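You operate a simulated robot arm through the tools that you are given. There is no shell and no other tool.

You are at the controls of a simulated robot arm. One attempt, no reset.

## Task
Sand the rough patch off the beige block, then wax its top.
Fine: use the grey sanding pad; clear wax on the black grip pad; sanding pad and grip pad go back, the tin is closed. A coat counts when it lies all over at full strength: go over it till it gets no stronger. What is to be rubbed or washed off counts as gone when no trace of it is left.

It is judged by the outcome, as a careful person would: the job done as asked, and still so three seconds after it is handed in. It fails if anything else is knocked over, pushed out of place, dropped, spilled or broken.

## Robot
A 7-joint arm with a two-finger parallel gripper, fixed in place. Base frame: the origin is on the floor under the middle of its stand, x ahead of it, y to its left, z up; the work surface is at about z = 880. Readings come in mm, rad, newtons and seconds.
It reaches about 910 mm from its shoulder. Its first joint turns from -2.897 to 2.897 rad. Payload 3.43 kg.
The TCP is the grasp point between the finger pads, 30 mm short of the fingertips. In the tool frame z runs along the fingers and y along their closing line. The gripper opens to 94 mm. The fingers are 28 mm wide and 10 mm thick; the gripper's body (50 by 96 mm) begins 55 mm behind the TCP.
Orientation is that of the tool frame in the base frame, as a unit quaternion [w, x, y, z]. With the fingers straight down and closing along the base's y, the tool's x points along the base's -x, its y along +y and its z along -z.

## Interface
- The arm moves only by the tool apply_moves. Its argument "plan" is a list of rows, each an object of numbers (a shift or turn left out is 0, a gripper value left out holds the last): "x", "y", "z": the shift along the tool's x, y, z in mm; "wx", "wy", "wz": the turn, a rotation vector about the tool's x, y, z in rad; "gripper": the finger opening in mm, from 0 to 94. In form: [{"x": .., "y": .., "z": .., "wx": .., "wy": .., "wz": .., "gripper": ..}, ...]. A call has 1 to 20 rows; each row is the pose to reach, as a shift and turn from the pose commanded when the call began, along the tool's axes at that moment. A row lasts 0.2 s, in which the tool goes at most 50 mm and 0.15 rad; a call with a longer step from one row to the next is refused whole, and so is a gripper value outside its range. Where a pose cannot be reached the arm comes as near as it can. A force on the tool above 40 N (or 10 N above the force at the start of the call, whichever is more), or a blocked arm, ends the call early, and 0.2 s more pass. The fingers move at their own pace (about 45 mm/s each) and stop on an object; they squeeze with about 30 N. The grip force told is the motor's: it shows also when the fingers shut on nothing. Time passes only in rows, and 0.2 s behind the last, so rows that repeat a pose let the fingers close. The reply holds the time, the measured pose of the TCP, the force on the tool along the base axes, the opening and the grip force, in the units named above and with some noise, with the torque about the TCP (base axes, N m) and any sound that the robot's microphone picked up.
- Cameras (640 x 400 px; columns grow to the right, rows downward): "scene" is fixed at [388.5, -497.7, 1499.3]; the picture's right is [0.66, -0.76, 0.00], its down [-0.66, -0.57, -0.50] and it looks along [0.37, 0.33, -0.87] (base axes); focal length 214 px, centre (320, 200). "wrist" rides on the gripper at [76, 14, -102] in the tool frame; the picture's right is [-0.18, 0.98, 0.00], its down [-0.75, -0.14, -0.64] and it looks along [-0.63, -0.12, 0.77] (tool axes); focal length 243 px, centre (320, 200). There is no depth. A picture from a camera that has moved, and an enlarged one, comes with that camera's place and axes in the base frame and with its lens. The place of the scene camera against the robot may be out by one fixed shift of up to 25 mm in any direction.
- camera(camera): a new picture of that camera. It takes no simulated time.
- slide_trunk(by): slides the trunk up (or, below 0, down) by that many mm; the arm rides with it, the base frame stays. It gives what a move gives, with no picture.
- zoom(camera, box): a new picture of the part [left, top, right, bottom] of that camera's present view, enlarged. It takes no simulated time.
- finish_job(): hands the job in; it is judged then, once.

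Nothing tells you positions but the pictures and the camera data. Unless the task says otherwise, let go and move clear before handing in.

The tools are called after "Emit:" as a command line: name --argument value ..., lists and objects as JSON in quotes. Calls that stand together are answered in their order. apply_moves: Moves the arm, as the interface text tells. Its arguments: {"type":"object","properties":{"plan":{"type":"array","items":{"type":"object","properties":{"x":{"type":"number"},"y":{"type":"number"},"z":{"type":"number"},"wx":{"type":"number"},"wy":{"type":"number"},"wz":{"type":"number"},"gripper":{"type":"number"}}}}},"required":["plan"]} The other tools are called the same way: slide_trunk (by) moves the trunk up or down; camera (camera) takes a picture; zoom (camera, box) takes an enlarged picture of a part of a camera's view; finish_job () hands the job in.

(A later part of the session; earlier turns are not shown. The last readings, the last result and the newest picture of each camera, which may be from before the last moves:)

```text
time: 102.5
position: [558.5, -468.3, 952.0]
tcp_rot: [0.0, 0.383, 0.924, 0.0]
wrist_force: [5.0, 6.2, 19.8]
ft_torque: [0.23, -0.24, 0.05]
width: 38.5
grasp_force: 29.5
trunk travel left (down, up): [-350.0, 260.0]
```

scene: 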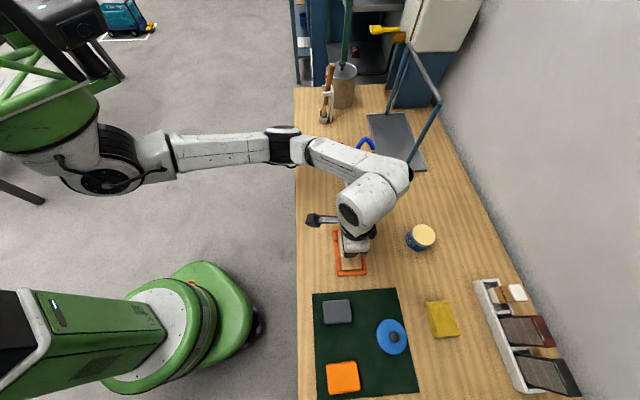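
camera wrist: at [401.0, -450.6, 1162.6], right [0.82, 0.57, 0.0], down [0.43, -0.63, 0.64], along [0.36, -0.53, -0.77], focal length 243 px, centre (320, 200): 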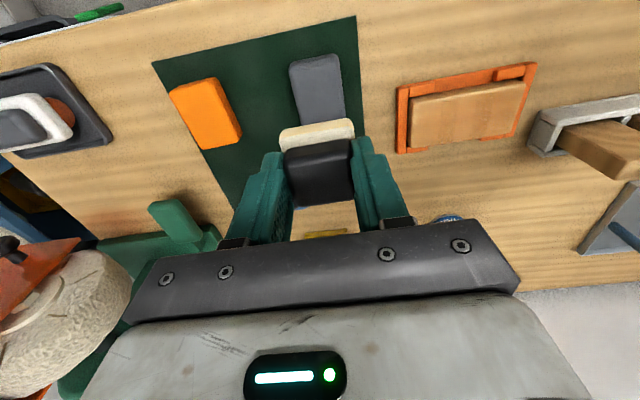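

Good contact (about 20 N) at the left end. I'll rub there, across and along.

Emit:
apply_moves --plan '[{"x": 6}, {"x": 6, "y": 12}, {"x": 6, "y": 0}, {"x": 0}, {"x": -6}, {"x": -6, "y": 12}, {"x": -6, "y": 0}, {"x": 0, "y": 0}, {"x": 0, "y": 12}, {"x": 0, "y": 0}, {"x": 6, "y": 0}, {"x": -6, "y": 0}, {"x": 0, "y": 0}]'

Emit:
apply_moves --plan '[{"y": 12}, {"y": 24}, {"y": 38}, {"y": 50}, {"y": 62}, {"y": 76}, {"y": 76}]'

Emit:
zoom --camera "wrist" --box '[180, 60, 420, 210]'

```text
time: 105.3
position: [558.3, -468.7, 951.6]
tcp_rot: [0.002, 0.383, 0.924, -0.001]
wrist_force: [5.4, -4.9, 31.6]
ft_torque: [-0.09, -0.27, -0.02]
width: 38.5
grasp_force: 29.9
trunk travel left (down, up): [-350.0, 260.0]
```

```text
time: 107.0
position: [611.9, -414.6, 951.4]
tcp_rot: [0.0, 0.383, 0.924, 0.0]
wrist_force: [-7.6, -7.1, 36.1]
ft_torque: [-0.39, 0.42, -0.07]
width: 38.7
grasp_force: 30.1
trunk travel left (down, up): [-350.0, 260.0]
```

```text
2.67 times, centred on (300, 135) of wrist
camera zoom: at [568.9, -350.9, 1053.1], right [0.83, 0.56, 0.0], down [0.43, -0.63, 0.64], along [0.36, -0.53, -0.77], focal length 647 px, centre (373, 373)
```

zoom: 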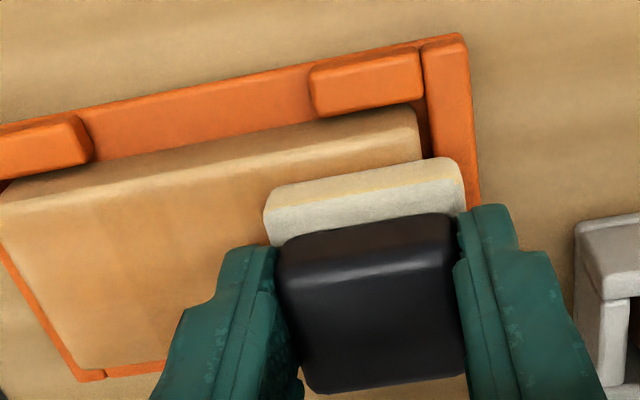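

The force is climbing, so I'll ease off 1 mm and rub the right end the same way.

Emit:
apply_moves --plan '[{"z": -1}, {"z": -1, "x": 6}, {"z": -1, "x": 6, "y": -12}, {"z": -1, "x": 6, "y": 0}, {"z": -1, "x": 0}, {"z": -1, "x": -6}, {"z": -1, "x": -6, "y": -12}, {"z": -1, "x": -6, "y": 0}, {"z": -1, "x": 0, "y": 0}, {"z": -1, "x": 0, "y": -12}, {"z": -1, "x": 0, "y": 0}, {"z": -1, "x": 6, "y": 0}, {"z": -1, "x": -6, "y": 0}, {"z": -1, "x": 0, "y": 0}]'

Emit:
zoom --camera "wrist" --box '[180, 60, 420, 210]'

```text
time: 110.0
position: [610.9, -414.7, 950.7]
tcp_rot: [0.0, 0.381, 0.925, 0.0]
wrist_force: [3.7, -3.7, 9.8]
ft_torque: [-0.19, -0.14, 0.01]
width: 38.7
grasp_force: 30.1
trunk travel left (down, up): [-350.0, 260.0]
```

```text
2.67 times, centred on (300, 135) of wrist
camera zoom: at [568.2, -350.9, 1053.6], right [0.82, 0.57, 0.0], down [0.43, -0.63, 0.64], along [0.36, -0.53, -0.77], focal length 647 px, centre (373, 373)
```

zoom: 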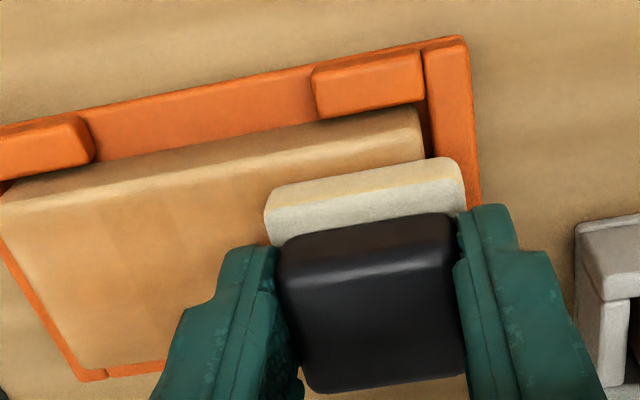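

Emit:
apply_moves --plan '[{"y": -12, "x": 5}, {"y": -25, "x": 5}, {"y": -38, "x": 5}, {"y": -50, "x": 5}, {"y": -63, "x": 5}, {"y": -76, "x": 5}, {"y": -76, "x": -5}, {"y": -63, "x": -5}, {"y": -50, "x": -5}, {"y": -38, "x": -5}, {"y": -25, "x": -5}, {"y": -12, "x": -5}, {"y": 0, "x": -5}, {"y": 0, "x": 0}, {"y": -20, "x": 0}, {"y": -38, "x": 0}]'

Emit:
apply_moves --plan '[{"z": -10}, {"z": -40}, {"z": -80}, {"z": -105, "y": -30}, {"z": -110, "y": -65, "x": 10}, {"z": -110, "y": -100, "x": 25}, {"z": -110, "y": -130, "x": 40}, {"z": -110, "y": -150, "x": 48}, {"z": -110, "y": -150, "x": 48}]'

Emit:
zoom --camera "wrist" --box '[390, 50, 550, 150]'

Emit:
camera --camera "wrist"

```text
time: 113.3
position: [584.2, -439.2, 950.9]
tcp_rot: [0.0, 0.382, 0.924, 0.0]
wrist_force: [3.5, 4.3, 16.1]
ft_torque: [0.19, -0.23, 0.02]
width: 38.5
grasp_force: 30.1
trunk travel left (down, up): [-350.0, 260.0]
```

```text
time: 115.3
position: [444.9, -512.5, 1063.3]
tcp_rot: [0.0, 0.383, 0.924, 0.0]
wrist_force: [-0.8, 0.5, -1.8]
ft_torque: [0.0, 0.0, 0.03]
width: 38.8
grasp_force: 30.4
trunk travel left (down, up): [-350.0, 260.0]
```

```text
4.00 times, centred on (470, 100) of wrist
camera zoom: at [401.9, -449.7, 1164.3], right [0.82, 0.57, 0.0], down [0.43, -0.63, 0.64], along [0.36, -0.53, -0.77], focal length 970 px, centre (-280, 600)
```

zoom: 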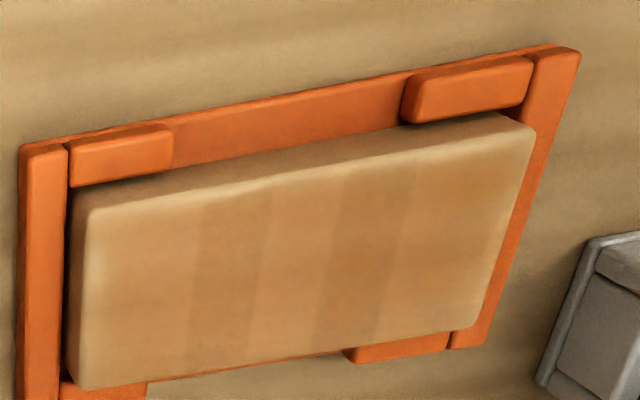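

```text
taken
camera wrist: at [401.9, -449.7, 1164.3], right [0.82, 0.57, 0.0], down [0.43, -0.63, 0.64], along [0.36, -0.53, -0.77], focal length 243 px, centre (320, 200)
```

wrist: 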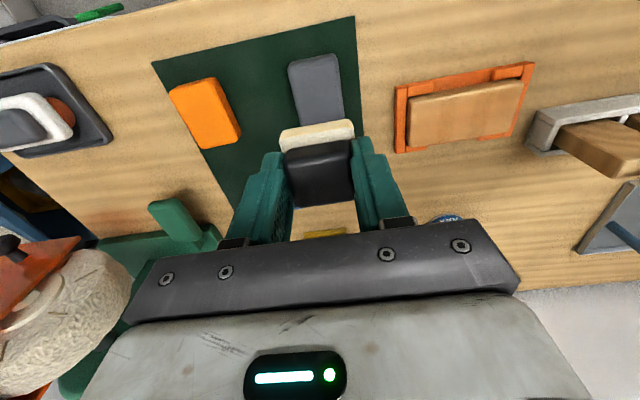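

Emit:
zoom --camera "wrist" --box '[400, 70, 530, 155]'

Emit:
zoom --camera "wrist" --box '[270, 100, 370, 165]'

```text
4.71 times, centred on (465, 112) of wrist
camera zoom: at [401.9, -449.7, 1164.3], right [0.82, 0.57, 0.0], down [0.43, -0.63, 0.64], along [0.36, -0.53, -0.77], focal length 1142 px, centre (-362, 612)
```

zoom: 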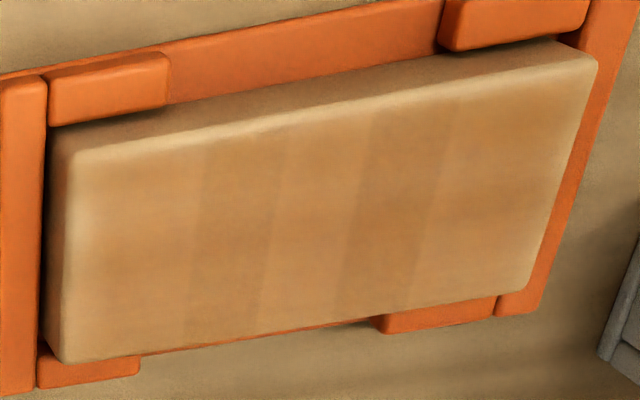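

```text
6.15 times, centred on (320, 132) of wrist
camera zoom: at [401.9, -449.7, 1164.3], right [0.82, 0.57, 0.0], down [0.43, -0.63, 0.64], along [0.36, -0.53, -0.77], focal length 1493 px, centre (320, 615)
```

zoom: 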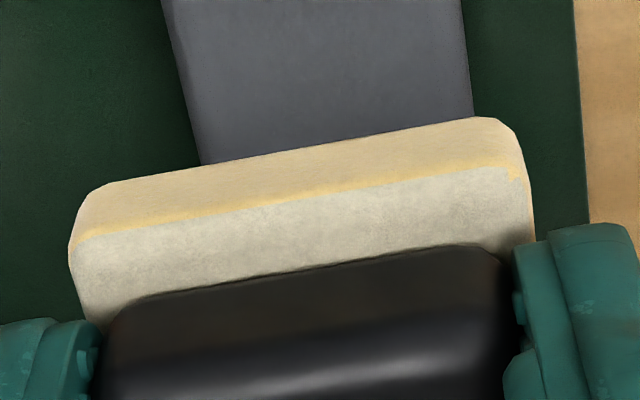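

There are faint bands across the coat, and I want to see whether they are uneven wax or reflections. I'll move the hand toward the tin (for a reload) and look at the block with the scene camera.

Emit:
apply_moves --plan '[{"x": -30, "y": 12, "z": 0}, {"x": -65, "y": 28, "z": 5}, {"x": -100, "y": 44, "z": 12}, {"x": -135, "y": 60, "z": 20}, {"x": -170, "y": 75, "z": 28}, {"x": -200, "y": 89, "z": 34.5}, {"x": -200, "y": 89, "z": 34.5}]'

Emit:
camera --camera "scene"

Emit:
zoom --camera "scene" --box '[320, 215, 400, 285]'

```text
time: 117.0
position: [649.3, -593.4, 1027.3]
tcp_rot: [0.0, 0.384, 0.923, 0.0]
wrist_force: [-0.7, -0.1, -0.4]
ft_torque: [0.02, 0.0, 0.0]
width: 38.5
grasp_force: 30.2
trunk travel left (down, up): [-350.0, 260.0]
```

```text
taken
```

scene: 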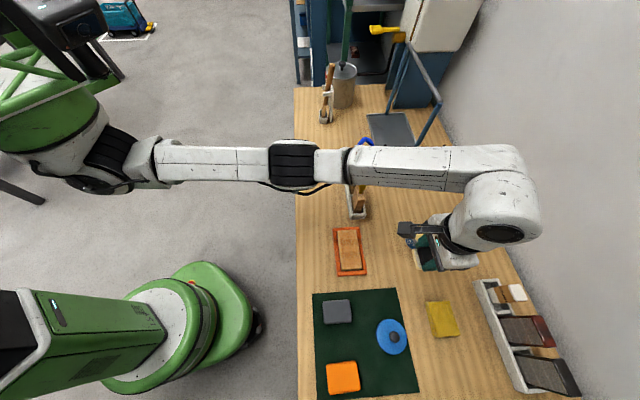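

```text
5.71 times, centred on (360, 250) of scene
camera zoom: at [388.5, -497.7, 1499.3], right [0.66, -0.76, 0.0], down [-0.66, -0.57, -0.5], along [0.37, 0.33, -0.87], focal length 1226 px, centre (91, -86)
```

zoom: 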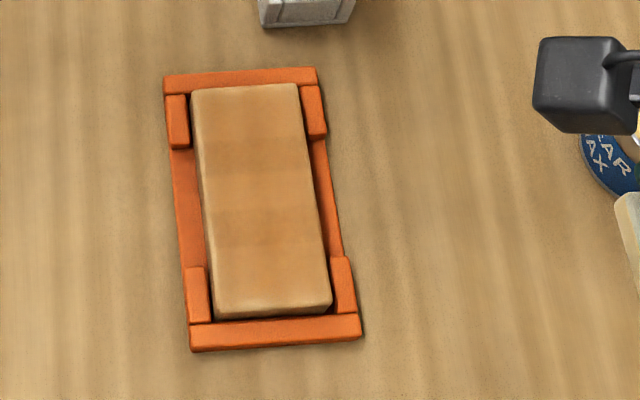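

Seen from above, the coat is still paler toward the ends, so it needs more. I'll reload the applicator at the tin, gently this time.

Emit:
apply_moves --plan '[{"x": -10, "y": 20}, {"x": -20, "y": 40}, {"x": -34, "y": 60}, {"x": -50, "y": 76, "z": 8}, {"x": -50, "y": 76, "z": 25}, {"x": -50, "y": 76, "z": 38}, {"x": -50, "y": 76, "z": 43}, {"x": -50, "y": 76, "z": 43}]'

Emit:
zoom --camera "wrist" --box '[220, 60, 420, 210]'

```text
time: 118.8
position: [737.2, -573.7, 983.5]
tcp_rot: [0.0, 0.384, 0.924, 0.0]
wrist_force: [0.1, -0.6, -1.0]
ft_torque: [-0.01, -0.01, 0.02]
width: 38.6
grasp_force: 29.5
out of reach, approached as far as the arm can: row 4
trunk travel left (down, up): [-350.0, 260.0]
```

```text
2.67 times, centred on (320, 135) of wrist
camera zoom: at [694.8, -510.4, 1085.7], right [0.83, 0.56, 0.0], down [0.43, -0.63, 0.64], along [0.36, -0.53, -0.77], focal length 647 px, centre (320, 373)
```

zoom: 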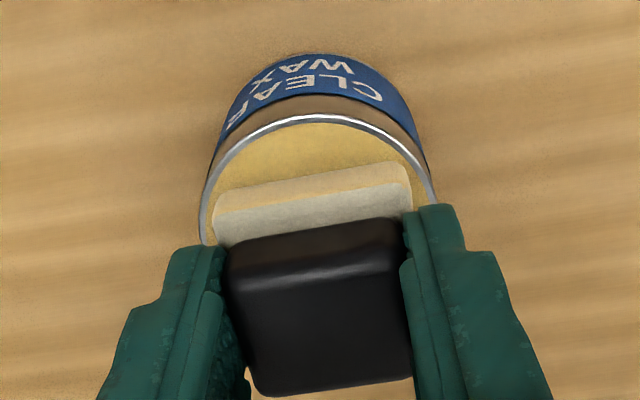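

Emit:
apply_moves --plan '[{"x": 3}, {"x": 3, "z": 1.5}, {"x": 3, "z": 3}, {"x": 3, "z": 3}]'

```text
time: 119.8
position: [735.7, -570.9, 981.8]
tcp_rot: [0.001, 0.383, 0.924, -0.001]
wrist_force: [-1.5, 2.3, 7.4]
ft_torque: [0.09, 0.1, 0.0]
width: 38.8
grasp_force: 30.3
trunk travel left (down, up): [-350.0, 260.0]
```

Emit:
apply_moves --plan '[{"z": 0.5}, {"z": 0.5}, {"z": 0.5}]'

Emit:
apply_moves --plan '[{"z": -4}, {"z": -15}, {"z": -38}]'

Emit:
zoom --camera "wrist" --box '[220, 60, 420, 210]'

```text
time: 120.5
position: [736.2, -572.1, 982.5]
tcp_rot: [0.0, 0.383, 0.924, 0.0]
wrist_force: [0.5, -0.6, 13.7]
ft_torque: [-0.08, -0.03, 0.02]
width: 38.6
grasp_force: 29.9
trunk travel left (down, up): [-350.0, 260.0]
```

```text
time: 121.3
position: [737.0, -570.6, 1016.8]
tcp_rot: [0.0, 0.382, 0.924, 0.0]
wrist_force: [0.1, -0.1, -0.8]
ft_torque: [0.02, -0.04, 0.02]
width: 38.4
grasp_force: 29.8
trunk travel left (down, up): [-350.0, 260.0]
```

```text
2.67 times, centred on (320, 135) of wrist
camera zoom: at [694.1, -507.1, 1119.5], right [0.83, 0.56, 0.0], down [0.43, -0.63, 0.64], along [0.36, -0.53, -0.77], focal length 647 px, centre (320, 373)
```

zoom: 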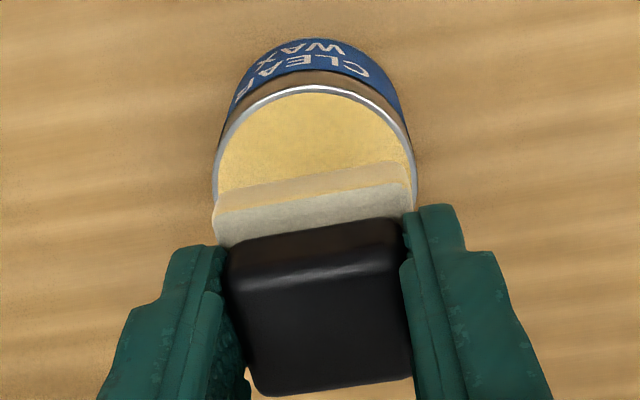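

Emit:
apply_moves --plan '[{"x": 30, "y": -3}, {"x": 65, "y": -6}, {"x": 100, "y": -9}, {"x": 135, "y": -12}, {"x": 170, "y": -15}, {"x": 199, "y": -15}, {"x": 199, "y": -15, "z": 25}, {"x": 199, "y": -15, "z": 50}, {"x": 199, "y": -15, "z": 61}, {"x": 199, "y": -15, "z": 61}]'

Emit:
zoom --camera "wrist" --box '[180, 40, 440, 210]'

```text
time: 123.5
position: [584.2, -441.8, 957.4]
tcp_rot: [0.0, 0.383, 0.924, 0.0]
wrist_force: [-0.3, -0.6, -0.7]
ft_torque: [0.0, -0.02, -0.01]
width: 38.5
grasp_force: 30.2
trunk travel left (down, up): [-350.0, 260.0]
```

```text
2.35 times, centred on (310, 125) of wrist
camera zoom: at [541.8, -377.6, 1059.7], right [0.83, 0.56, 0.0], down [0.43, -0.63, 0.64], along [0.36, -0.53, -0.77], focal length 571 px, centre (344, 376)
```

zoom: 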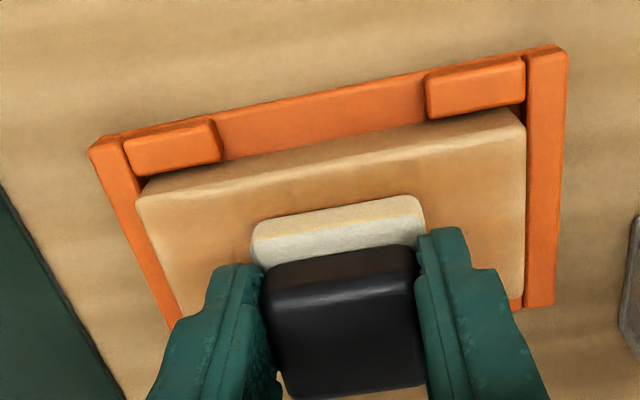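

Emit:
apply_moves --plan '[{"z": 2}, {"z": 4}, {"z": 4.5}, {"z": 4.5}]'

```text
time: 124.5
position: [584.2, -441.9, 952.9]
tcp_rot: [0.0, 0.383, 0.924, 0.0]
wrist_force: [-0.5, 0.3, 0.1]
ft_torque: [0.0, -0.04, 0.02]
width: 38.6
grasp_force: 29.9
trunk travel left (down, up): [-350.0, 260.0]
```

Emit:
apply_moves --plan '[{"z": 0.7}, {"z": 1.3}, {"z": 1.3}]'

```text
time: 125.3
position: [584.9, -441.7, 951.5]
tcp_rot: [-0.001, 0.383, 0.924, 0.0]
wrist_force: [-0.4, -0.1, 5.0]
ft_torque: [0.06, 0.03, 0.02]
width: 38.3
grasp_force: 30.0
trunk travel left (down, up): [-350.0, 260.0]
```

Contact at 5 N. With fresh wax I'll start with the left end, then the right end, then full-length passes.

Emit:
apply_moves --plan '[{"z": 0.4, "y": -12}, {"z": 0.4, "y": -25}, {"z": 0.4, "y": -38}, {"z": 0.4, "y": -38, "x": 7}, {"z": 0.4, "y": -28, "x": 7}, {"z": 0.4, "y": -38, "x": 7}, {"z": 0.4, "y": -38, "x": 0}, {"z": 0.4, "y": -38, "x": -7}, {"z": 0.4, "y": -28, "x": -7}, {"z": 0.4, "y": -38, "x": -7}, {"z": 0.4, "y": -38, "x": 0}, {"z": 0.4, "y": -28, "x": 0}, {"z": 0.4, "y": -38, "x": 0}]'

Emit:
apply_moves --plan '[{"y": 0, "x": 7}, {"y": 10, "x": 7}, {"y": 0, "x": 7}, {"y": 0, "x": -7}, {"y": 10, "x": -7}, {"y": 0, "x": -7}, {"y": 0, "x": 0}]'

Emit:
zoom --camera "wrist" --box '[200, 40, 560, 210]'

```text
time: 128.2
position: [558.0, -468.0, 951.0]
tcp_rot: [0.0, 0.382, 0.924, 0.0]
wrist_force: [2.2, 3.3, 13.5]
ft_torque: [0.12, -0.12, 0.02]
width: 38.7
grasp_force: 30.5
trunk travel left (down, up): [-350.0, 260.0]
```

```text
time: 129.8
position: [559.5, -468.7, 952.0]
tcp_rot: [0.001, 0.382, 0.924, 0.0]
wrist_force: [6.2, -3.6, 14.3]
ft_torque: [-0.15, -0.29, 0.02]
width: 38.8
grasp_force: 29.8
trunk travel left (down, up): [-350.0, 260.0]
```

```text
1.78 times, centred on (380, 125) of wrist
camera zoom: at [515.9, -405.2, 1053.6], right [0.82, 0.57, 0.0], down [0.43, -0.63, 0.64], along [0.36, -0.53, -0.77], focal length 431 px, centre (213, 333)
```

zoom: 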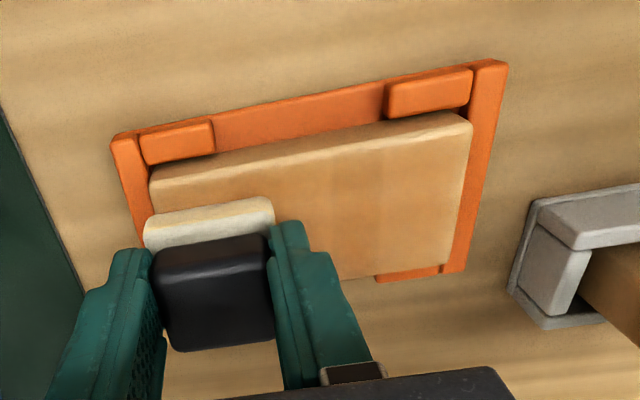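

Emit:
apply_moves --plan '[{"x": 7, "y": 0}, {"x": 7, "y": 13}, {"x": 7, "y": 26}, {"x": 7, "y": 39}, {"x": 7, "y": 52}, {"x": 7, "y": 65}, {"x": 7, "y": 76}, {"x": 7, "y": 66}, {"x": 7, "y": 76}, {"x": 0, "y": 76}, {"x": 0, "y": 66}, {"x": 0, "y": 76}, {"x": -7, "y": 76}, {"x": -7, "y": 66}, {"x": -7, "y": 76}]'

Emit:
apply_moves --plan '[{"y": -13}, {"y": -26}, {"y": -39}, {"y": -52}, {"y": -65}, {"y": -76}, {"y": -65, "x": 7}, {"y": -52, "x": 7}, {"y": -39, "x": 7}, {"y": -26, "x": 7}, {"y": -13, "x": 7}, {"y": 0, "x": 7}, {"y": 0, "x": 14}, {"y": -10, "x": 14}, {"y": 0, "x": 14}, {"y": 0, "x": 7}]'

Emit:
zoom --camera "wrist" --box '[100, 40, 460, 210]'

```text
time: 132.9
position: [615.2, -420.4, 952.2]
tcp_rot: [0.0, 0.384, 0.924, -0.001]
wrist_force: [-3.3, -4.9, 14.5]
ft_torque: [-0.19, 0.17, 0.0]
width: 38.5
grasp_force: 30.1
trunk travel left (down, up): [-350.0, 260.0]
```

```text
time: 136.3
position: [610.1, -414.4, 952.5]
tcp_rot: [-0.001, 0.384, 0.923, 0.001]
wrist_force: [-10.6, 3.5, 21.5]
ft_torque: [0.07, 0.49, -0.07]
width: 38.6
grasp_force: 29.6
trunk travel left (down, up): [-350.0, 260.0]
```

```text
1.78 times, centred on (280, 125) of wrist
camera zoom: at [567.5, -350.0, 1053.7], right [0.83, 0.56, 0.0], down [0.43, -0.64, 0.64], along [0.36, -0.53, -0.77], focal length 431 px, centre (391, 333)
```

zoom: 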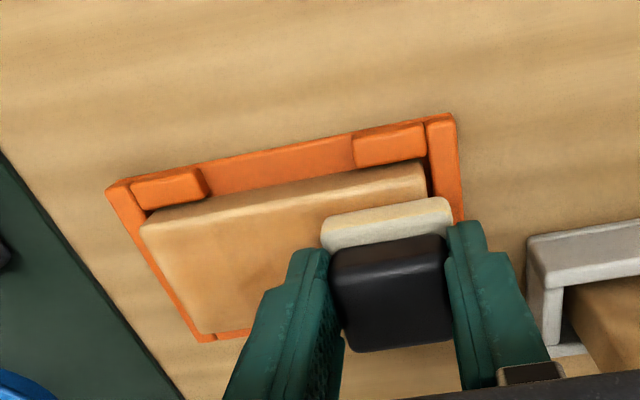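

Contact held at 14–20 N throughout. I'll lift and inspect again from the same viewpoint.

Emit:
apply_moves --plan '[{"z": -10}, {"z": -40}, {"z": -80}, {"z": -105, "y": -38}, {"z": -110, "y": -76, "x": 10}, {"z": -110, "y": -115, "x": 20}, {"z": -110, "y": -155, "x": 35}, {"z": -110, "y": -188, "x": 48}, {"z": -110, "y": -188, "x": 48}]'

Emit:
zoom --camera "wrist" --box '[390, 50, 550, 150]'

Emit:
zoom --camera "wrist" --box '[400, 70, 530, 155]'

```text
time: 138.3
position: [443.6, -512.3, 1063.8]
tcp_rot: [0.0, 0.383, 0.924, -0.001]
wrist_force: [-0.3, -0.2, -0.3]
ft_torque: [0.01, -0.03, 0.0]
width: 38.4
grasp_force: 30.0
trunk travel left (down, up): [-350.0, 260.0]
```

```text
4.00 times, centred on (470, 100) of wrist
camera zoom: at [400.0, -448.8, 1165.4], right [0.83, 0.56, 0.0], down [0.43, -0.63, 0.64], along [0.36, -0.53, -0.77], focal length 970 px, centre (-280, 600)
```

zoom: 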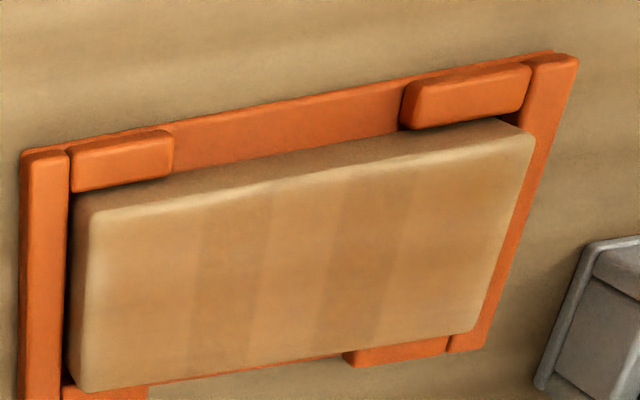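

```text
4.71 times, centred on (465, 112) of wrist
camera zoom: at [400.0, -448.8, 1165.4], right [0.83, 0.56, 0.0], down [0.43, -0.63, 0.64], along [0.36, -0.53, -0.77], focal length 1142 px, centre (-362, 612)
```

zoom: 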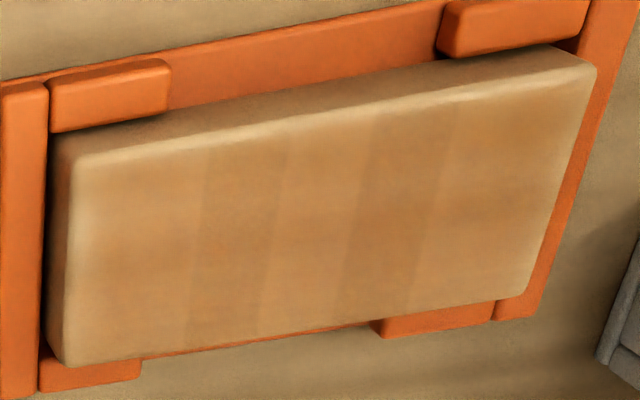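

The same faint bands show again, so I need to know if they are wax or lighting. I'll look at the block from a different, closer viewpoint.

Emit:
apply_moves --plan '[{"y": 20, "z": 10, "x": 20}, {"y": 45, "z": 25, "x": 40}, {"y": 60, "z": 40, "x": 60}, {"y": 60, "z": 40, "x": 60}]'

Emit:
camera --camera "wrist"

Emit:
zoom --camera "wrist" --box '[370, 110, 570, 235]'

```text
time: 139.3
position: [443.1, -427.8, 1022.0]
tcp_rot: [0.0, 0.382, 0.924, 0.0]
wrist_force: [0.5, -0.2, 0.5]
ft_torque: [0.0, 0.01, 0.03]
width: 38.7
grasp_force: 29.9
trunk travel left (down, up): [-350.0, 260.0]
```

```text
taken
camera wrist: at [399.9, -363.4, 1123.9], right [0.83, 0.56, 0.0], down [0.43, -0.63, 0.64], along [0.36, -0.53, -0.77], focal length 243 px, centre (320, 200)
```

wrist: 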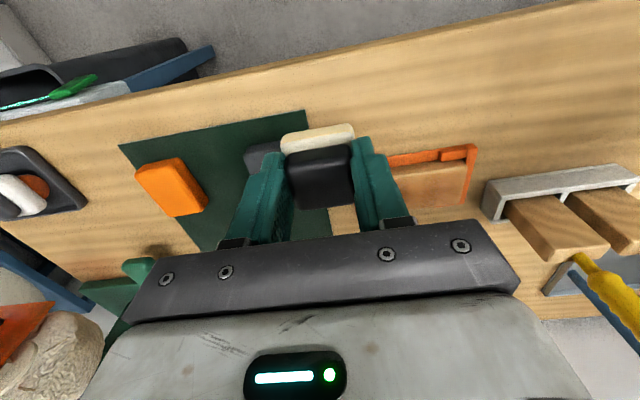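

```text
3.20 times, centred on (470, 172) of wrist
camera zoom: at [399.9, -363.4, 1123.9], right [0.83, 0.56, 0.0], down [0.43, -0.63, 0.64], along [0.36, -0.53, -0.77], focal length 776 px, centre (-160, 288)
```

zoom: 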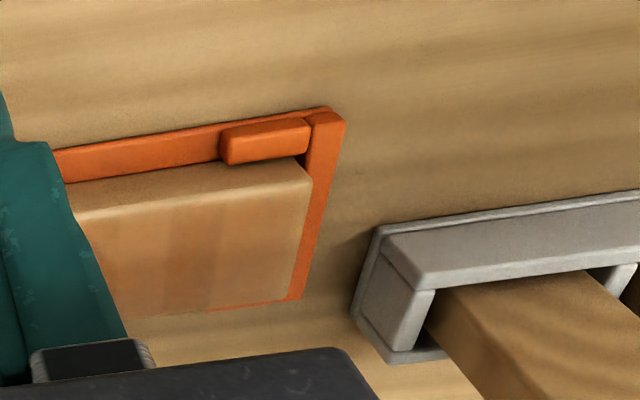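

The bands are fixed on the block, so they may be real differences in coat. I'll test by rubbing the middle zone more and checking whether it changes.

Emit:
apply_moves --plan '[{"x": -30, "y": 20}, {"x": -60, "y": 45}, {"x": -85, "y": 70}, {"x": -108, "y": 90}, {"x": -108, "y": 90, "z": 30}, {"x": -108, "y": 90, "z": 55}, {"x": -108, "y": 90, "z": 66}, {"x": -108, "y": 90, "z": 69}, {"x": -108, "y": 90, "z": 69}]'

Emit:
apply_moves --plan '[{"z": 0.6}, {"z": 1.2}, {"z": 1.2}]'

```text
time: 141.3
position: [583.4, -440.8, 951.6]
tcp_rot: [0.0, 0.383, 0.924, 0.0]
wrist_force: [0.7, -0.1, -0.5]
ft_torque: [-0.02, 0.0, 0.0]
width: 38.8
grasp_force: 29.9
trunk travel left (down, up): [-350.0, 260.0]
```

```text
time: 142.2
position: [585.6, -440.9, 952.4]
tcp_rot: [-0.001, 0.383, 0.924, 0.0]
wrist_force: [-0.3, 1.9, 7.9]
ft_torque: [0.11, -0.01, -0.02]
width: 38.6
grasp_force: 30.3
trunk travel left (down, up): [-350.0, 260.0]
```

Emit:
apply_moves --plan '[{"z": 0.3, "y": 10, "x": 0}, {"z": 0.3, "y": -10, "x": 0}, {"z": 0.3, "y": 10, "x": 0}, {"z": 0.3, "y": -10, "x": 0}, {"z": 0.3, "y": -10, "x": 7}, {"z": 0.3, "y": 10, "x": 7}, {"z": 0.3, "y": -10, "x": 7}, {"z": 0.3, "y": 10, "x": 7}, {"z": 0.3, "y": 10, "x": -7}, {"z": 0.3, "y": -10, "x": -7}, {"z": 0.3, "y": 10, "x": -7}, {"z": 0.3, "y": -10, "x": -7}, {"z": 0.3, "y": 0, "x": -7}, {"z": 0.3, "y": 0, "x": 7}, {"z": 0.3, "y": 0, "x": -7}, {"z": 0.3, "y": 0, "x": 7}, {"z": 0.3, "y": 0, "x": 0}]'

Emit:
apply_moves --plan '[{"z": -10}, {"z": -40}, {"z": -80}, {"z": -105, "y": -30}, {"z": -110, "y": -65, "x": 10}, {"z": -110, "y": -100, "x": 25}, {"z": -110, "y": -130, "x": 40}, {"z": -110, "y": -150, "x": 48}, {"z": -110, "y": -150, "x": 48}]'

Emit:
zoom --camera "wrist" --box '[390, 50, 550, 150]'

Emit:
zoom --camera "wrist" --box '[270, 100, 370, 165]'

```text
time: 144.0
position: [581.1, -435.8, 951.3]
tcp_rot: [0.001, 0.387, 0.922, -0.007]
wrist_force: [-3.0, -0.7, 15.2]
ft_torque: [0.23, -0.03, -0.04]
width: 38.5
grasp_force: 30.1
trunk travel left (down, up): [-350.0, 260.0]
stopped in row 9: the force on the tool passed its limit at 42 N (the readings are from after the stop); the commanded pose is now the measured one
```

```text
time: 146.0
position: [442.1, -504.2, 1061.6]
tcp_rot: [0.0, 0.385, 0.923, -0.005]
wrist_force: [-0.9, -0.2, -0.5]
ft_torque: [-0.05, -0.01, -0.02]
width: 38.7
grasp_force: 29.8
trunk travel left (down, up): [-350.0, 260.0]
```

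```text
4.00 times, centred on (470, 100) of wrist
camera zoom: at [400.4, -439.3, 1163.3], right [0.83, 0.56, -0.01], down [0.43, -0.63, 0.65], along [0.36, -0.54, -0.76], focal length 970 px, centre (-280, 600)
```

zoom: 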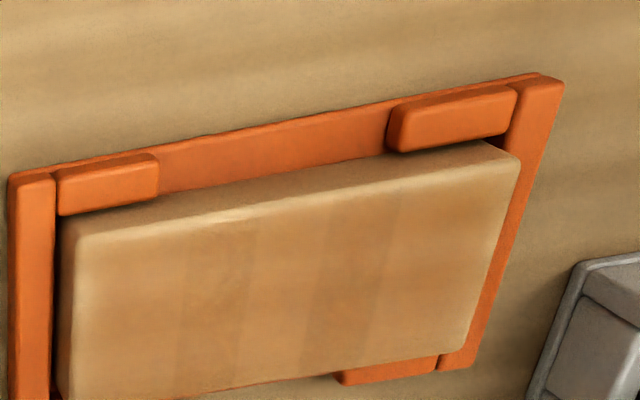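

```text
6.15 times, centred on (320, 132) of wrist
camera zoom: at [400.4, -439.3, 1163.3], right [0.83, 0.56, -0.01], down [0.43, -0.63, 0.65], along [0.36, -0.54, -0.76], focal length 1493 px, centre (320, 615)
```

zoom: 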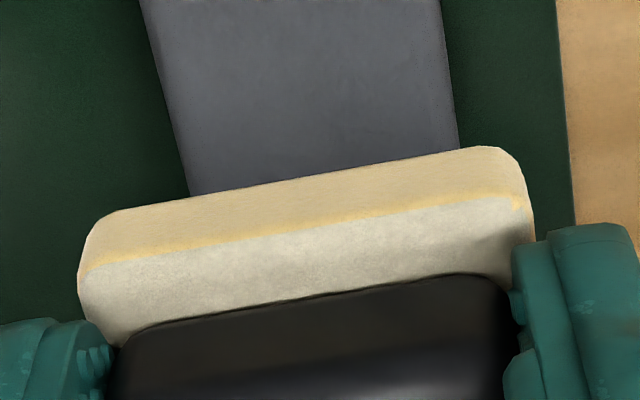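

Emit:
camera --camera "wrist"

Emit:
zoom --camera "wrist" --box '[220, 60, 420, 210]'

Emit:
zoom --camera "wrist" --box '[240, 140, 400, 240]'

```text
taken
camera wrist: at [400.4, -439.3, 1163.3], right [0.83, 0.56, -0.01], down [0.43, -0.63, 0.65], along [0.36, -0.54, -0.76], focal length 243 px, centre (320, 200)
```

wrist: 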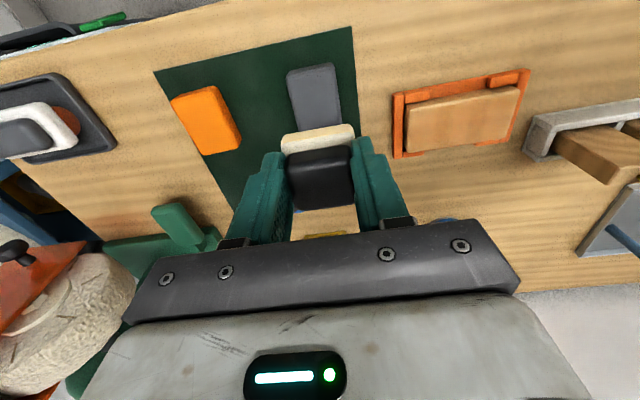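

```text
2.67 times, centred on (320, 135) of wrist
camera zoom: at [400.4, -439.3, 1163.3], right [0.83, 0.56, -0.01], down [0.43, -0.63, 0.65], along [0.36, -0.54, -0.76], focal length 647 px, centre (320, 373)
```

zoom: 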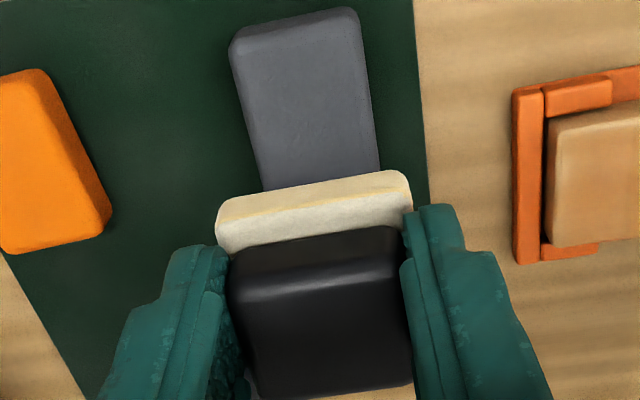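

```text
4.00 times, centred on (320, 190) of wrist
camera zoom: at [400.4, -439.3, 1163.3], right [0.83, 0.56, -0.01], down [0.43, -0.63, 0.65], along [0.36, -0.54, -0.76], focal length 970 px, centre (320, 240)
```

zoom: 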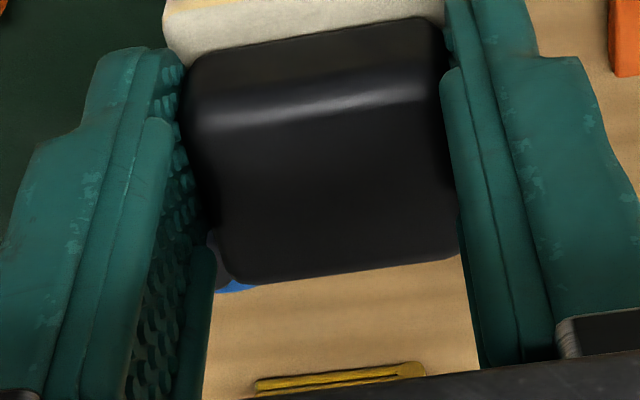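

The force limit tripped on one quick stroke and left the tool turned by under a degree, which I'll correct. I'll go to the same parking pose as before so that the scene picture can be compared directly with the earlier one.

Emit:
apply_moves --plan '[{"x": -30, "y": 12, "z": 0, "wx": -0.0107, "wy": 0.0055, "wz": -0.007}, {"x": -65, "y": 28, "z": 5, "wx": -0.0107, "wy": 0.0055, "wz": -0.007}, {"x": -100, "y": 42, "z": 12, "wx": -0.0107, "wy": 0.0055, "wz": -0.007}, {"x": -140, "y": 57, "z": 20, "wx": -0.0107, "wy": 0.0055, "wz": -0.007}, {"x": -175, "y": 70, "z": 28, "wx": -0.0107, "wy": 0.0055, "wz": -0.007}, {"x": -208.6, "y": 82.7, "z": 35, "wx": -0.0107, "wy": 0.0055, "wz": -0.007}, {"x": -208.6, "y": 82.7, "z": 35, "wx": -0.0107, "wy": 0.0055, "wz": -0.007}]'

Emit:
zoom --camera "scene" --box '[320, 215, 400, 285]'

Emit:
zoom --camera "scene" --box '[335, 225, 370, 275]'

```text
time: 147.6
position: [647.2, -596.7, 1026.2]
tcp_rot: [-0.001, 0.384, 0.924, 0.0]
wrist_force: [-0.7, -0.1, 0.0]
ft_torque: [0.0, -0.01, 0.0]
width: 38.7
grasp_force: 30.1
trunk travel left (down, up): [-350.0, 260.0]
```

```text
5.71 times, centred on (360, 250) of scene
camera zoom: at [388.5, -497.7, 1499.3], right [0.66, -0.76, 0.0], down [-0.66, -0.57, -0.5], along [0.37, 0.33, -0.87], focal length 1226 px, centre (91, -86)
```

zoom: 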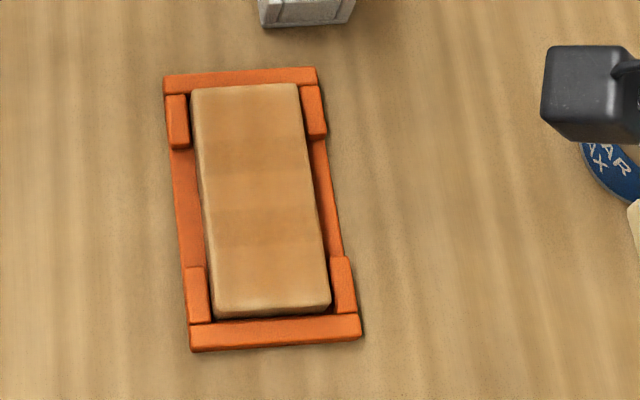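

```text
8.00 times, centred on (352, 250) of scene
camera zoom: at [388.5, -497.7, 1499.3], right [0.66, -0.76, 0.0], down [-0.66, -0.57, -0.5], along [0.37, 0.33, -0.87], focal length 1716 px, centre (60, -200)
```

zoom: 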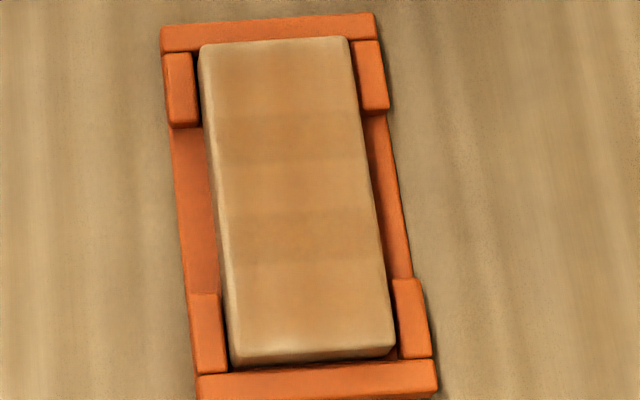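

Compared with the earlier picture, the coat is close to even, but I find the pad has crept about 7 mm outward in the grip, so the near long edge got less wax. I'll reload and do another session with the offset corrected, stroking only lengthwise while pressed.

Emit:
apply_moves --plan '[{"x": -10, "y": 20}, {"x": -20, "y": 40}, {"x": -30, "y": 60}, {"x": -40, "y": 79, "z": 8}, {"x": -40, "y": 79, "z": 25}, {"x": -40, "y": 79, "z": 38}, {"x": -40, "y": 79, "z": 38}]'

Emit:
zoom --camera "wrist" --box '[220, 60, 420, 210]'

```text
time: 149.2
position: [730.7, -568.0, 989.5]
tcp_rot: [-0.001, 0.382, 0.924, 0.001]
wrist_force: [-0.2, -0.5, -0.1]
ft_torque: [-0.01, -0.03, 0.01]
width: 38.8
grasp_force: 29.8
trunk travel left (down, up): [-350.0, 260.0]
```

```text
2.67 times, centred on (320, 135) of wrist
camera zoom: at [688.0, -504.2, 1092.2], right [0.83, 0.56, 0.0], down [0.43, -0.63, 0.64], along [0.36, -0.53, -0.77], focal length 647 px, centre (320, 373)
```

zoom: 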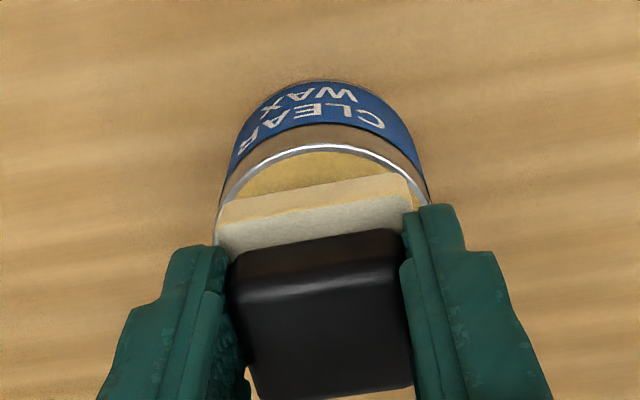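

Emit:
apply_moves --plan '[{"z": 2}, {"z": 4}, {"z": 6}, {"z": 7}, {"z": 7}]'

```text
time: 150.4
position: [731.7, -568.2, 982.8]
tcp_rot: [0.0, 0.383, 0.924, 0.001]
wrist_force: [0.0, 0.0, 1.1]
ft_torque: [-0.01, 0.03, 0.02]
width: 38.6
grasp_force: 29.8
trunk travel left (down, up): [-350.0, 260.0]
```

Emit:
apply_moves --plan '[{"z": 0.7}, {"z": 1.2}, {"z": 1.2}]'

```text
time: 151.2
position: [730.7, -567.9, 981.3]
tcp_rot: [0.001, 0.384, 0.923, 0.001]
wrist_force: [-0.5, 0.0, 10.5]
ft_torque: [-0.02, 0.0, 0.0]
width: 38.5
grasp_force: 29.5
trunk travel left (down, up): [-350.0, 260.0]
```

Emit:
apply_moves --plan '[{"z": 0}, {"z": -6}, {"z": -20}, {"z": -38}, {"z": -38, "x": 30, "y": -3}, {"z": -38, "x": 65, "y": -6}, {"z": -38, "x": 100, "y": -9}, {"z": -38, "x": 135, "y": -12}, {"z": -38, "x": 170, "y": -15}, {"z": -38, "x": 200.6, "y": -15}, {"z": -15, "x": 200.6, "y": -15}, {"z": 10, "x": 200.6, "y": -15}, {"z": 24, "x": 200.6, "y": -15}, {"z": 24, "x": 200.6, "y": -15}]'

Emit:
zoom --camera "wrist" --box '[180, 40, 440, 210]'

```text
time: 154.2
position: [579.5, -437.2, 956.8]
tcp_rot: [-0.001, 0.383, 0.924, 0.001]
wrist_force: [1.0, 0.3, -0.5]
ft_torque: [-0.02, 0.02, 0.05]
width: 38.5
grasp_force: 30.1
trunk travel left (down, up): [-350.0, 260.0]
```

```text
2.35 times, centred on (310, 125) of wrist
camera zoom: at [535.8, -373.6, 1058.6], right [0.83, 0.56, 0.0], down [0.43, -0.63, 0.64], along [0.36, -0.53, -0.77], focal length 571 px, centre (344, 376)
```

zoom: 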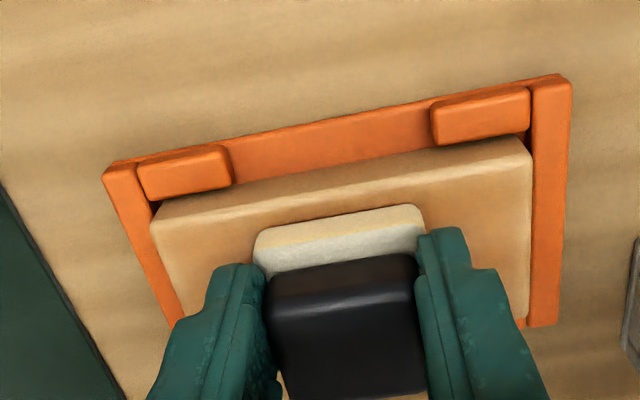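

The pad is now centred across the block. I'll lower to contact and stroke lengthwise in four lanes, easing off between lanes.

Emit:
apply_moves --plan '[{"x": 9, "z": 2}, {"x": 9, "z": 4}, {"x": 9, "z": 5}, {"x": 9, "z": 5}]'

Emit:
apply_moves --plan '[{"z": 0.6}, {"z": 0.6}]'

```text
time: 155.2
position: [572.0, -431.2, 952.5]
tcp_rot: [-0.001, 0.383, 0.924, 0.002]
wrist_force: [-0.8, 0.5, 5.6]
ft_torque: [-0.04, 0.06, -0.02]
width: 38.4
grasp_force: 29.8
trunk travel left (down, up): [-350.0, 260.0]
```

```text
time: 155.8
position: [572.9, -430.3, 951.2]
tcp_rot: [0.0, 0.382, 0.924, 0.0]
wrist_force: [-0.4, -2.7, 12.1]
ft_torque: [-0.16, -0.01, -0.02]
width: 38.4
grasp_force: 30.2
trunk travel left (down, up): [-350.0, 260.0]
```

Emit:
apply_moves --plan '[{"y": -14}, {"y": -28}, {"y": -41}, {"y": -34}, {"y": -41}, {"y": -28}, {"y": -14}, {"y": 0}, {"y": 14}, {"y": 28}, {"y": 41}, {"y": 34}, {"y": 41}, {"y": 28}, {"y": 14}, {"y": 0}]'

Emit:
apply_moves --plan '[{"z": -1.5}, {"z": -1.5, "x": -5}, {"z": 0, "x": -5}, {"y": -14, "x": -5}, {"y": -28, "x": -5}, {"y": -41, "x": -5}, {"y": -34, "x": -5}, {"y": -41, "x": -5}, {"y": -28, "x": -5}, {"y": -14, "x": -5}, {"y": 0, "x": -5}, {"y": 14, "x": -5}, {"y": 28, "x": -5}, {"y": 41, "x": -5}, {"y": 34, "x": -5}, {"y": 41, "x": -5}, {"y": 28, "x": -5}, {"y": 14, "x": -5}, {"y": 0, "x": -5}]'

Emit:
zoom --camera "wrist" --box '[180, 40, 440, 210]'

```text
time: 159.2
position: [572.2, -428.2, 951.2]
tcp_rot: [-0.001, 0.383, 0.924, 0.001]
wrist_force: [4.1, 5.4, 18.8]
ft_torque: [0.1, -0.27, 0.07]
width: 38.7
grasp_force: 30.0
trunk travel left (down, up): [-350.0, 260.0]
```

```text
time: 163.2
position: [574.7, -432.1, 951.8]
tcp_rot: [0.0, 0.382, 0.924, 0.002]
wrist_force: [6.0, 5.4, 18.6]
ft_torque: [0.16, -0.28, 0.07]
width: 39.0
grasp_force: 30.0
trunk travel left (down, up): [-350.0, 260.0]
```

```text
2.35 times, centred on (310, 125) of wrist
camera zoom: at [532.5, -368.9, 1053.7], right [0.82, 0.57, 0.0], down [0.43, -0.63, 0.64], along [0.36, -0.53, -0.77], focal length 571 px, centre (344, 376)
```

zoom: 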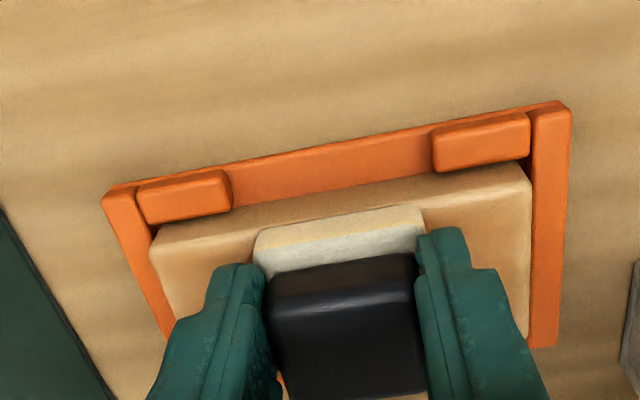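

Emit:
apply_moves --plan '[{"z": -1.5}, {"z": -1.5, "x": -6}, {"z": -0.2, "x": -6}, {"z": -0.2, "y": -14, "x": -6}, {"z": -0.2, "y": -28, "x": -6}, {"z": -0.2, "y": -41, "x": -6}, {"z": -0.2, "y": -34, "x": -6}, {"z": -0.2, "y": -41, "x": -6}, {"z": -0.2, "y": -28, "x": -6}, {"z": -0.2, "y": -14, "x": -6}, {"z": -0.2, "y": 0, "x": -6}, {"z": -0.2, "y": 14, "x": -6}, {"z": -0.2, "y": 28, "x": -6}, {"z": -0.2, "y": 41, "x": -6}, {"z": -0.2, "y": 34, "x": -6}, {"z": -0.2, "y": 41, "x": -6}, {"z": -0.2, "y": 28, "x": -6}, {"z": -0.2, "y": 14, "x": -6}, {"z": -0.2, "y": 0, "x": -6}]'

Emit:
apply_moves --plan '[{"z": -1.5}, {"z": -1.5, "x": -5}, {"z": 0, "x": -5}, {"y": -14, "x": -5}, {"y": -28, "x": -5}, {"y": -41, "x": -5}, {"y": -34, "x": -5}, {"y": -41, "x": -5}, {"y": -28, "x": -5}, {"y": -14, "x": -5}, {"y": 0, "x": -5}, {"y": 14, "x": -5}, {"y": 28, "x": -5}, {"y": 41, "x": -5}, {"y": 34, "x": -5}, {"y": 41, "x": -5}, {"y": 28, "x": -5}, {"y": 14, "x": -5}, {"y": 0, "x": -5}]'

Emit:
zoom --camera "wrist" --box '[180, 40, 440, 210]'

```text
time: 167.2
position: [580.7, -438.3, 951.0]
tcp_rot: [-0.001, 0.383, 0.924, 0.0]
wrist_force: [1.5, 2.6, 8.3]
ft_torque: [0.04, -0.02, 0.02]
width: 38.5
grasp_force: 30.0
trunk travel left (down, up): [-350.0, 260.0]
```

```text
time: 171.2
position: [585.1, -441.8, 952.2]
tcp_rot: [-0.001, 0.384, 0.923, 0.001]
wrist_force: [0.3, 1.5, 7.4]
ft_torque: [0.03, -0.01, -0.01]
width: 38.8
grasp_force: 30.9
trunk travel left (down, up): [-350.0, 260.0]
```

```text
2.35 times, centred on (310, 125) of wrist
camera zoom: at [540.7, -377.5, 1054.1], right [0.83, 0.56, 0.0], down [0.43, -0.64, 0.64], along [0.36, -0.53, -0.77], focal length 571 px, centre (344, 376)
```

zoom: 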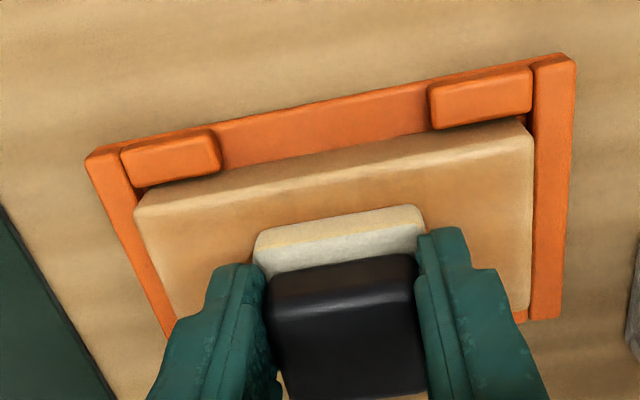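

All four lanes ran with 7–19 N contact. I'll lift and inspect again.

Emit:
apply_moves --plan '[{"z": -10}, {"z": -40}, {"z": -80}, {"z": -105, "y": -30}, {"z": -110, "y": -65, "x": 10}, {"z": -110, "y": -100, "x": 25}, {"z": -110, "y": -130, "x": 40}, {"z": -110, "y": -150, "x": 48}, {"z": -110, "y": -150, "x": 48}]'

Emit:
zoom --camera "wrist" --box '[390, 50, 550, 150]'

Emit:
zoom --camera "wrist" --box '[400, 70, 530, 155]'

```text
time: 173.2
position: [443.3, -513.4, 1060.6]
tcp_rot: [-0.001, 0.382, 0.924, 0.001]
wrist_force: [0.0, -0.8, 0.8]
ft_torque: [0.0, 0.01, -0.04]
width: 38.5
grasp_force: 30.0
trunk travel left (down, up): [-350.0, 260.0]
```

```text
4.00 times, centred on (470, 100) of wrist
camera zoom: at [401.2, -449.9, 1163.2], right [0.83, 0.56, 0.0], down [0.43, -0.63, 0.64], along [0.36, -0.53, -0.77], focal length 970 px, centre (-280, 600)
```

zoom: 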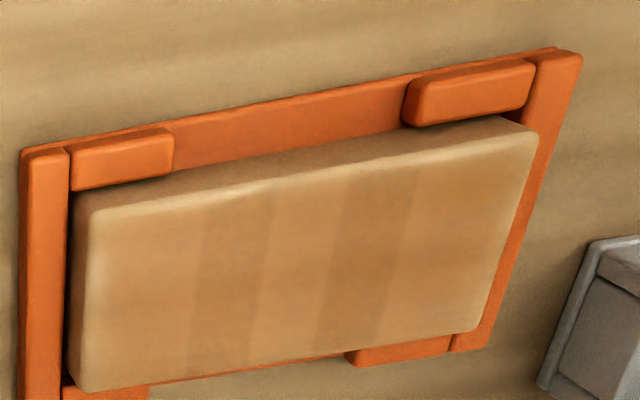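

```text
4.71 times, centred on (465, 112) of wrist
camera zoom: at [401.2, -449.9, 1163.2], right [0.83, 0.56, 0.0], down [0.43, -0.63, 0.64], along [0.36, -0.53, -0.77], focal length 1142 px, centre (-362, 612)
```

zoom: 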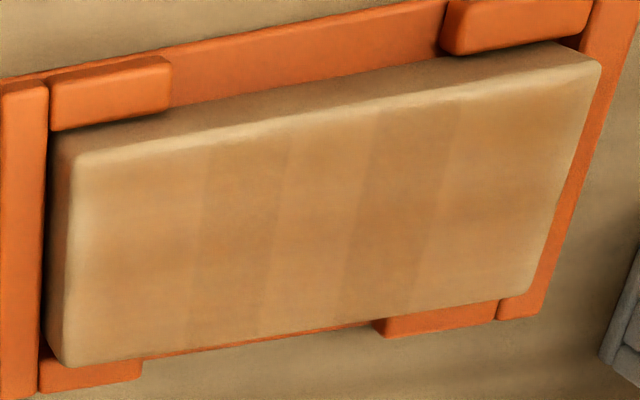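

The strips keep the same place and contrast whatever strokes I make, so they look like overlap in how the coat is drawn, and the colour no longer deepens. I'll park at the same pose again and compare scene pictures.

Emit:
apply_moves --plan '[{"x": -30, "y": 12, "z": 0}, {"x": -65, "y": 28, "z": 5}, {"x": -100, "y": 44, "z": 12}, {"x": -135, "y": 60, "z": 20}, {"x": -170, "y": 75, "z": 28}, {"x": -200, "y": 87, "z": 34}, {"x": -200, "y": 87, "z": 34}]'

Emit:
zoom --camera "scene" --box '[320, 215, 400, 285]'

Emit:
zoom --camera "scene" --box '[335, 225, 370, 275]'

```text
time: 174.8
position: [646.3, -596.1, 1026.5]
tcp_rot: [0.0, 0.383, 0.924, 0.0]
wrist_force: [-0.2, -0.6, -1.0]
ft_torque: [0.01, 0.02, 0.01]
width: 38.6
grasp_force: 29.8
trunk travel left (down, up): [-350.0, 260.0]
```

```text
5.71 times, centred on (360, 250) of scene
camera zoom: at [388.5, -497.7, 1499.3], right [0.66, -0.76, 0.0], down [-0.66, -0.57, -0.5], along [0.37, 0.33, -0.87], focal length 1226 px, centre (91, -86)
```

zoom: 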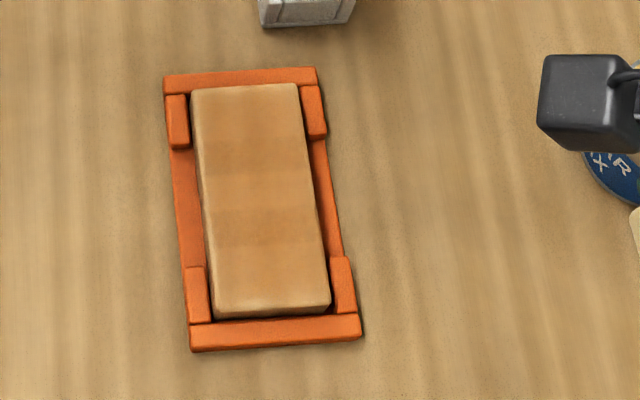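

```text
8.00 times, centred on (352, 250) of scene
camera zoom: at [388.5, -497.7, 1499.3], right [0.66, -0.76, 0.0], down [-0.66, -0.57, -0.5], along [0.37, 0.33, -0.87], focal length 1716 px, centre (60, -200)
```

zoom: 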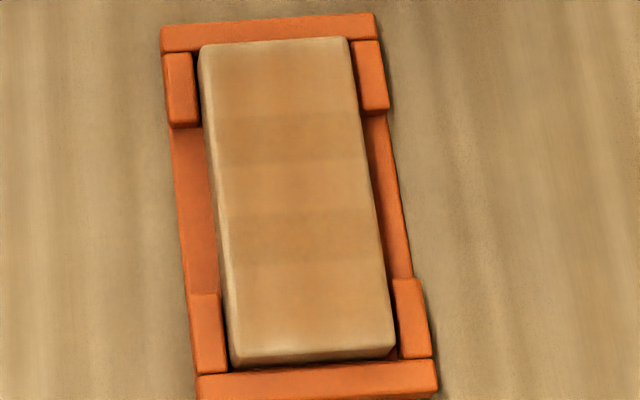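

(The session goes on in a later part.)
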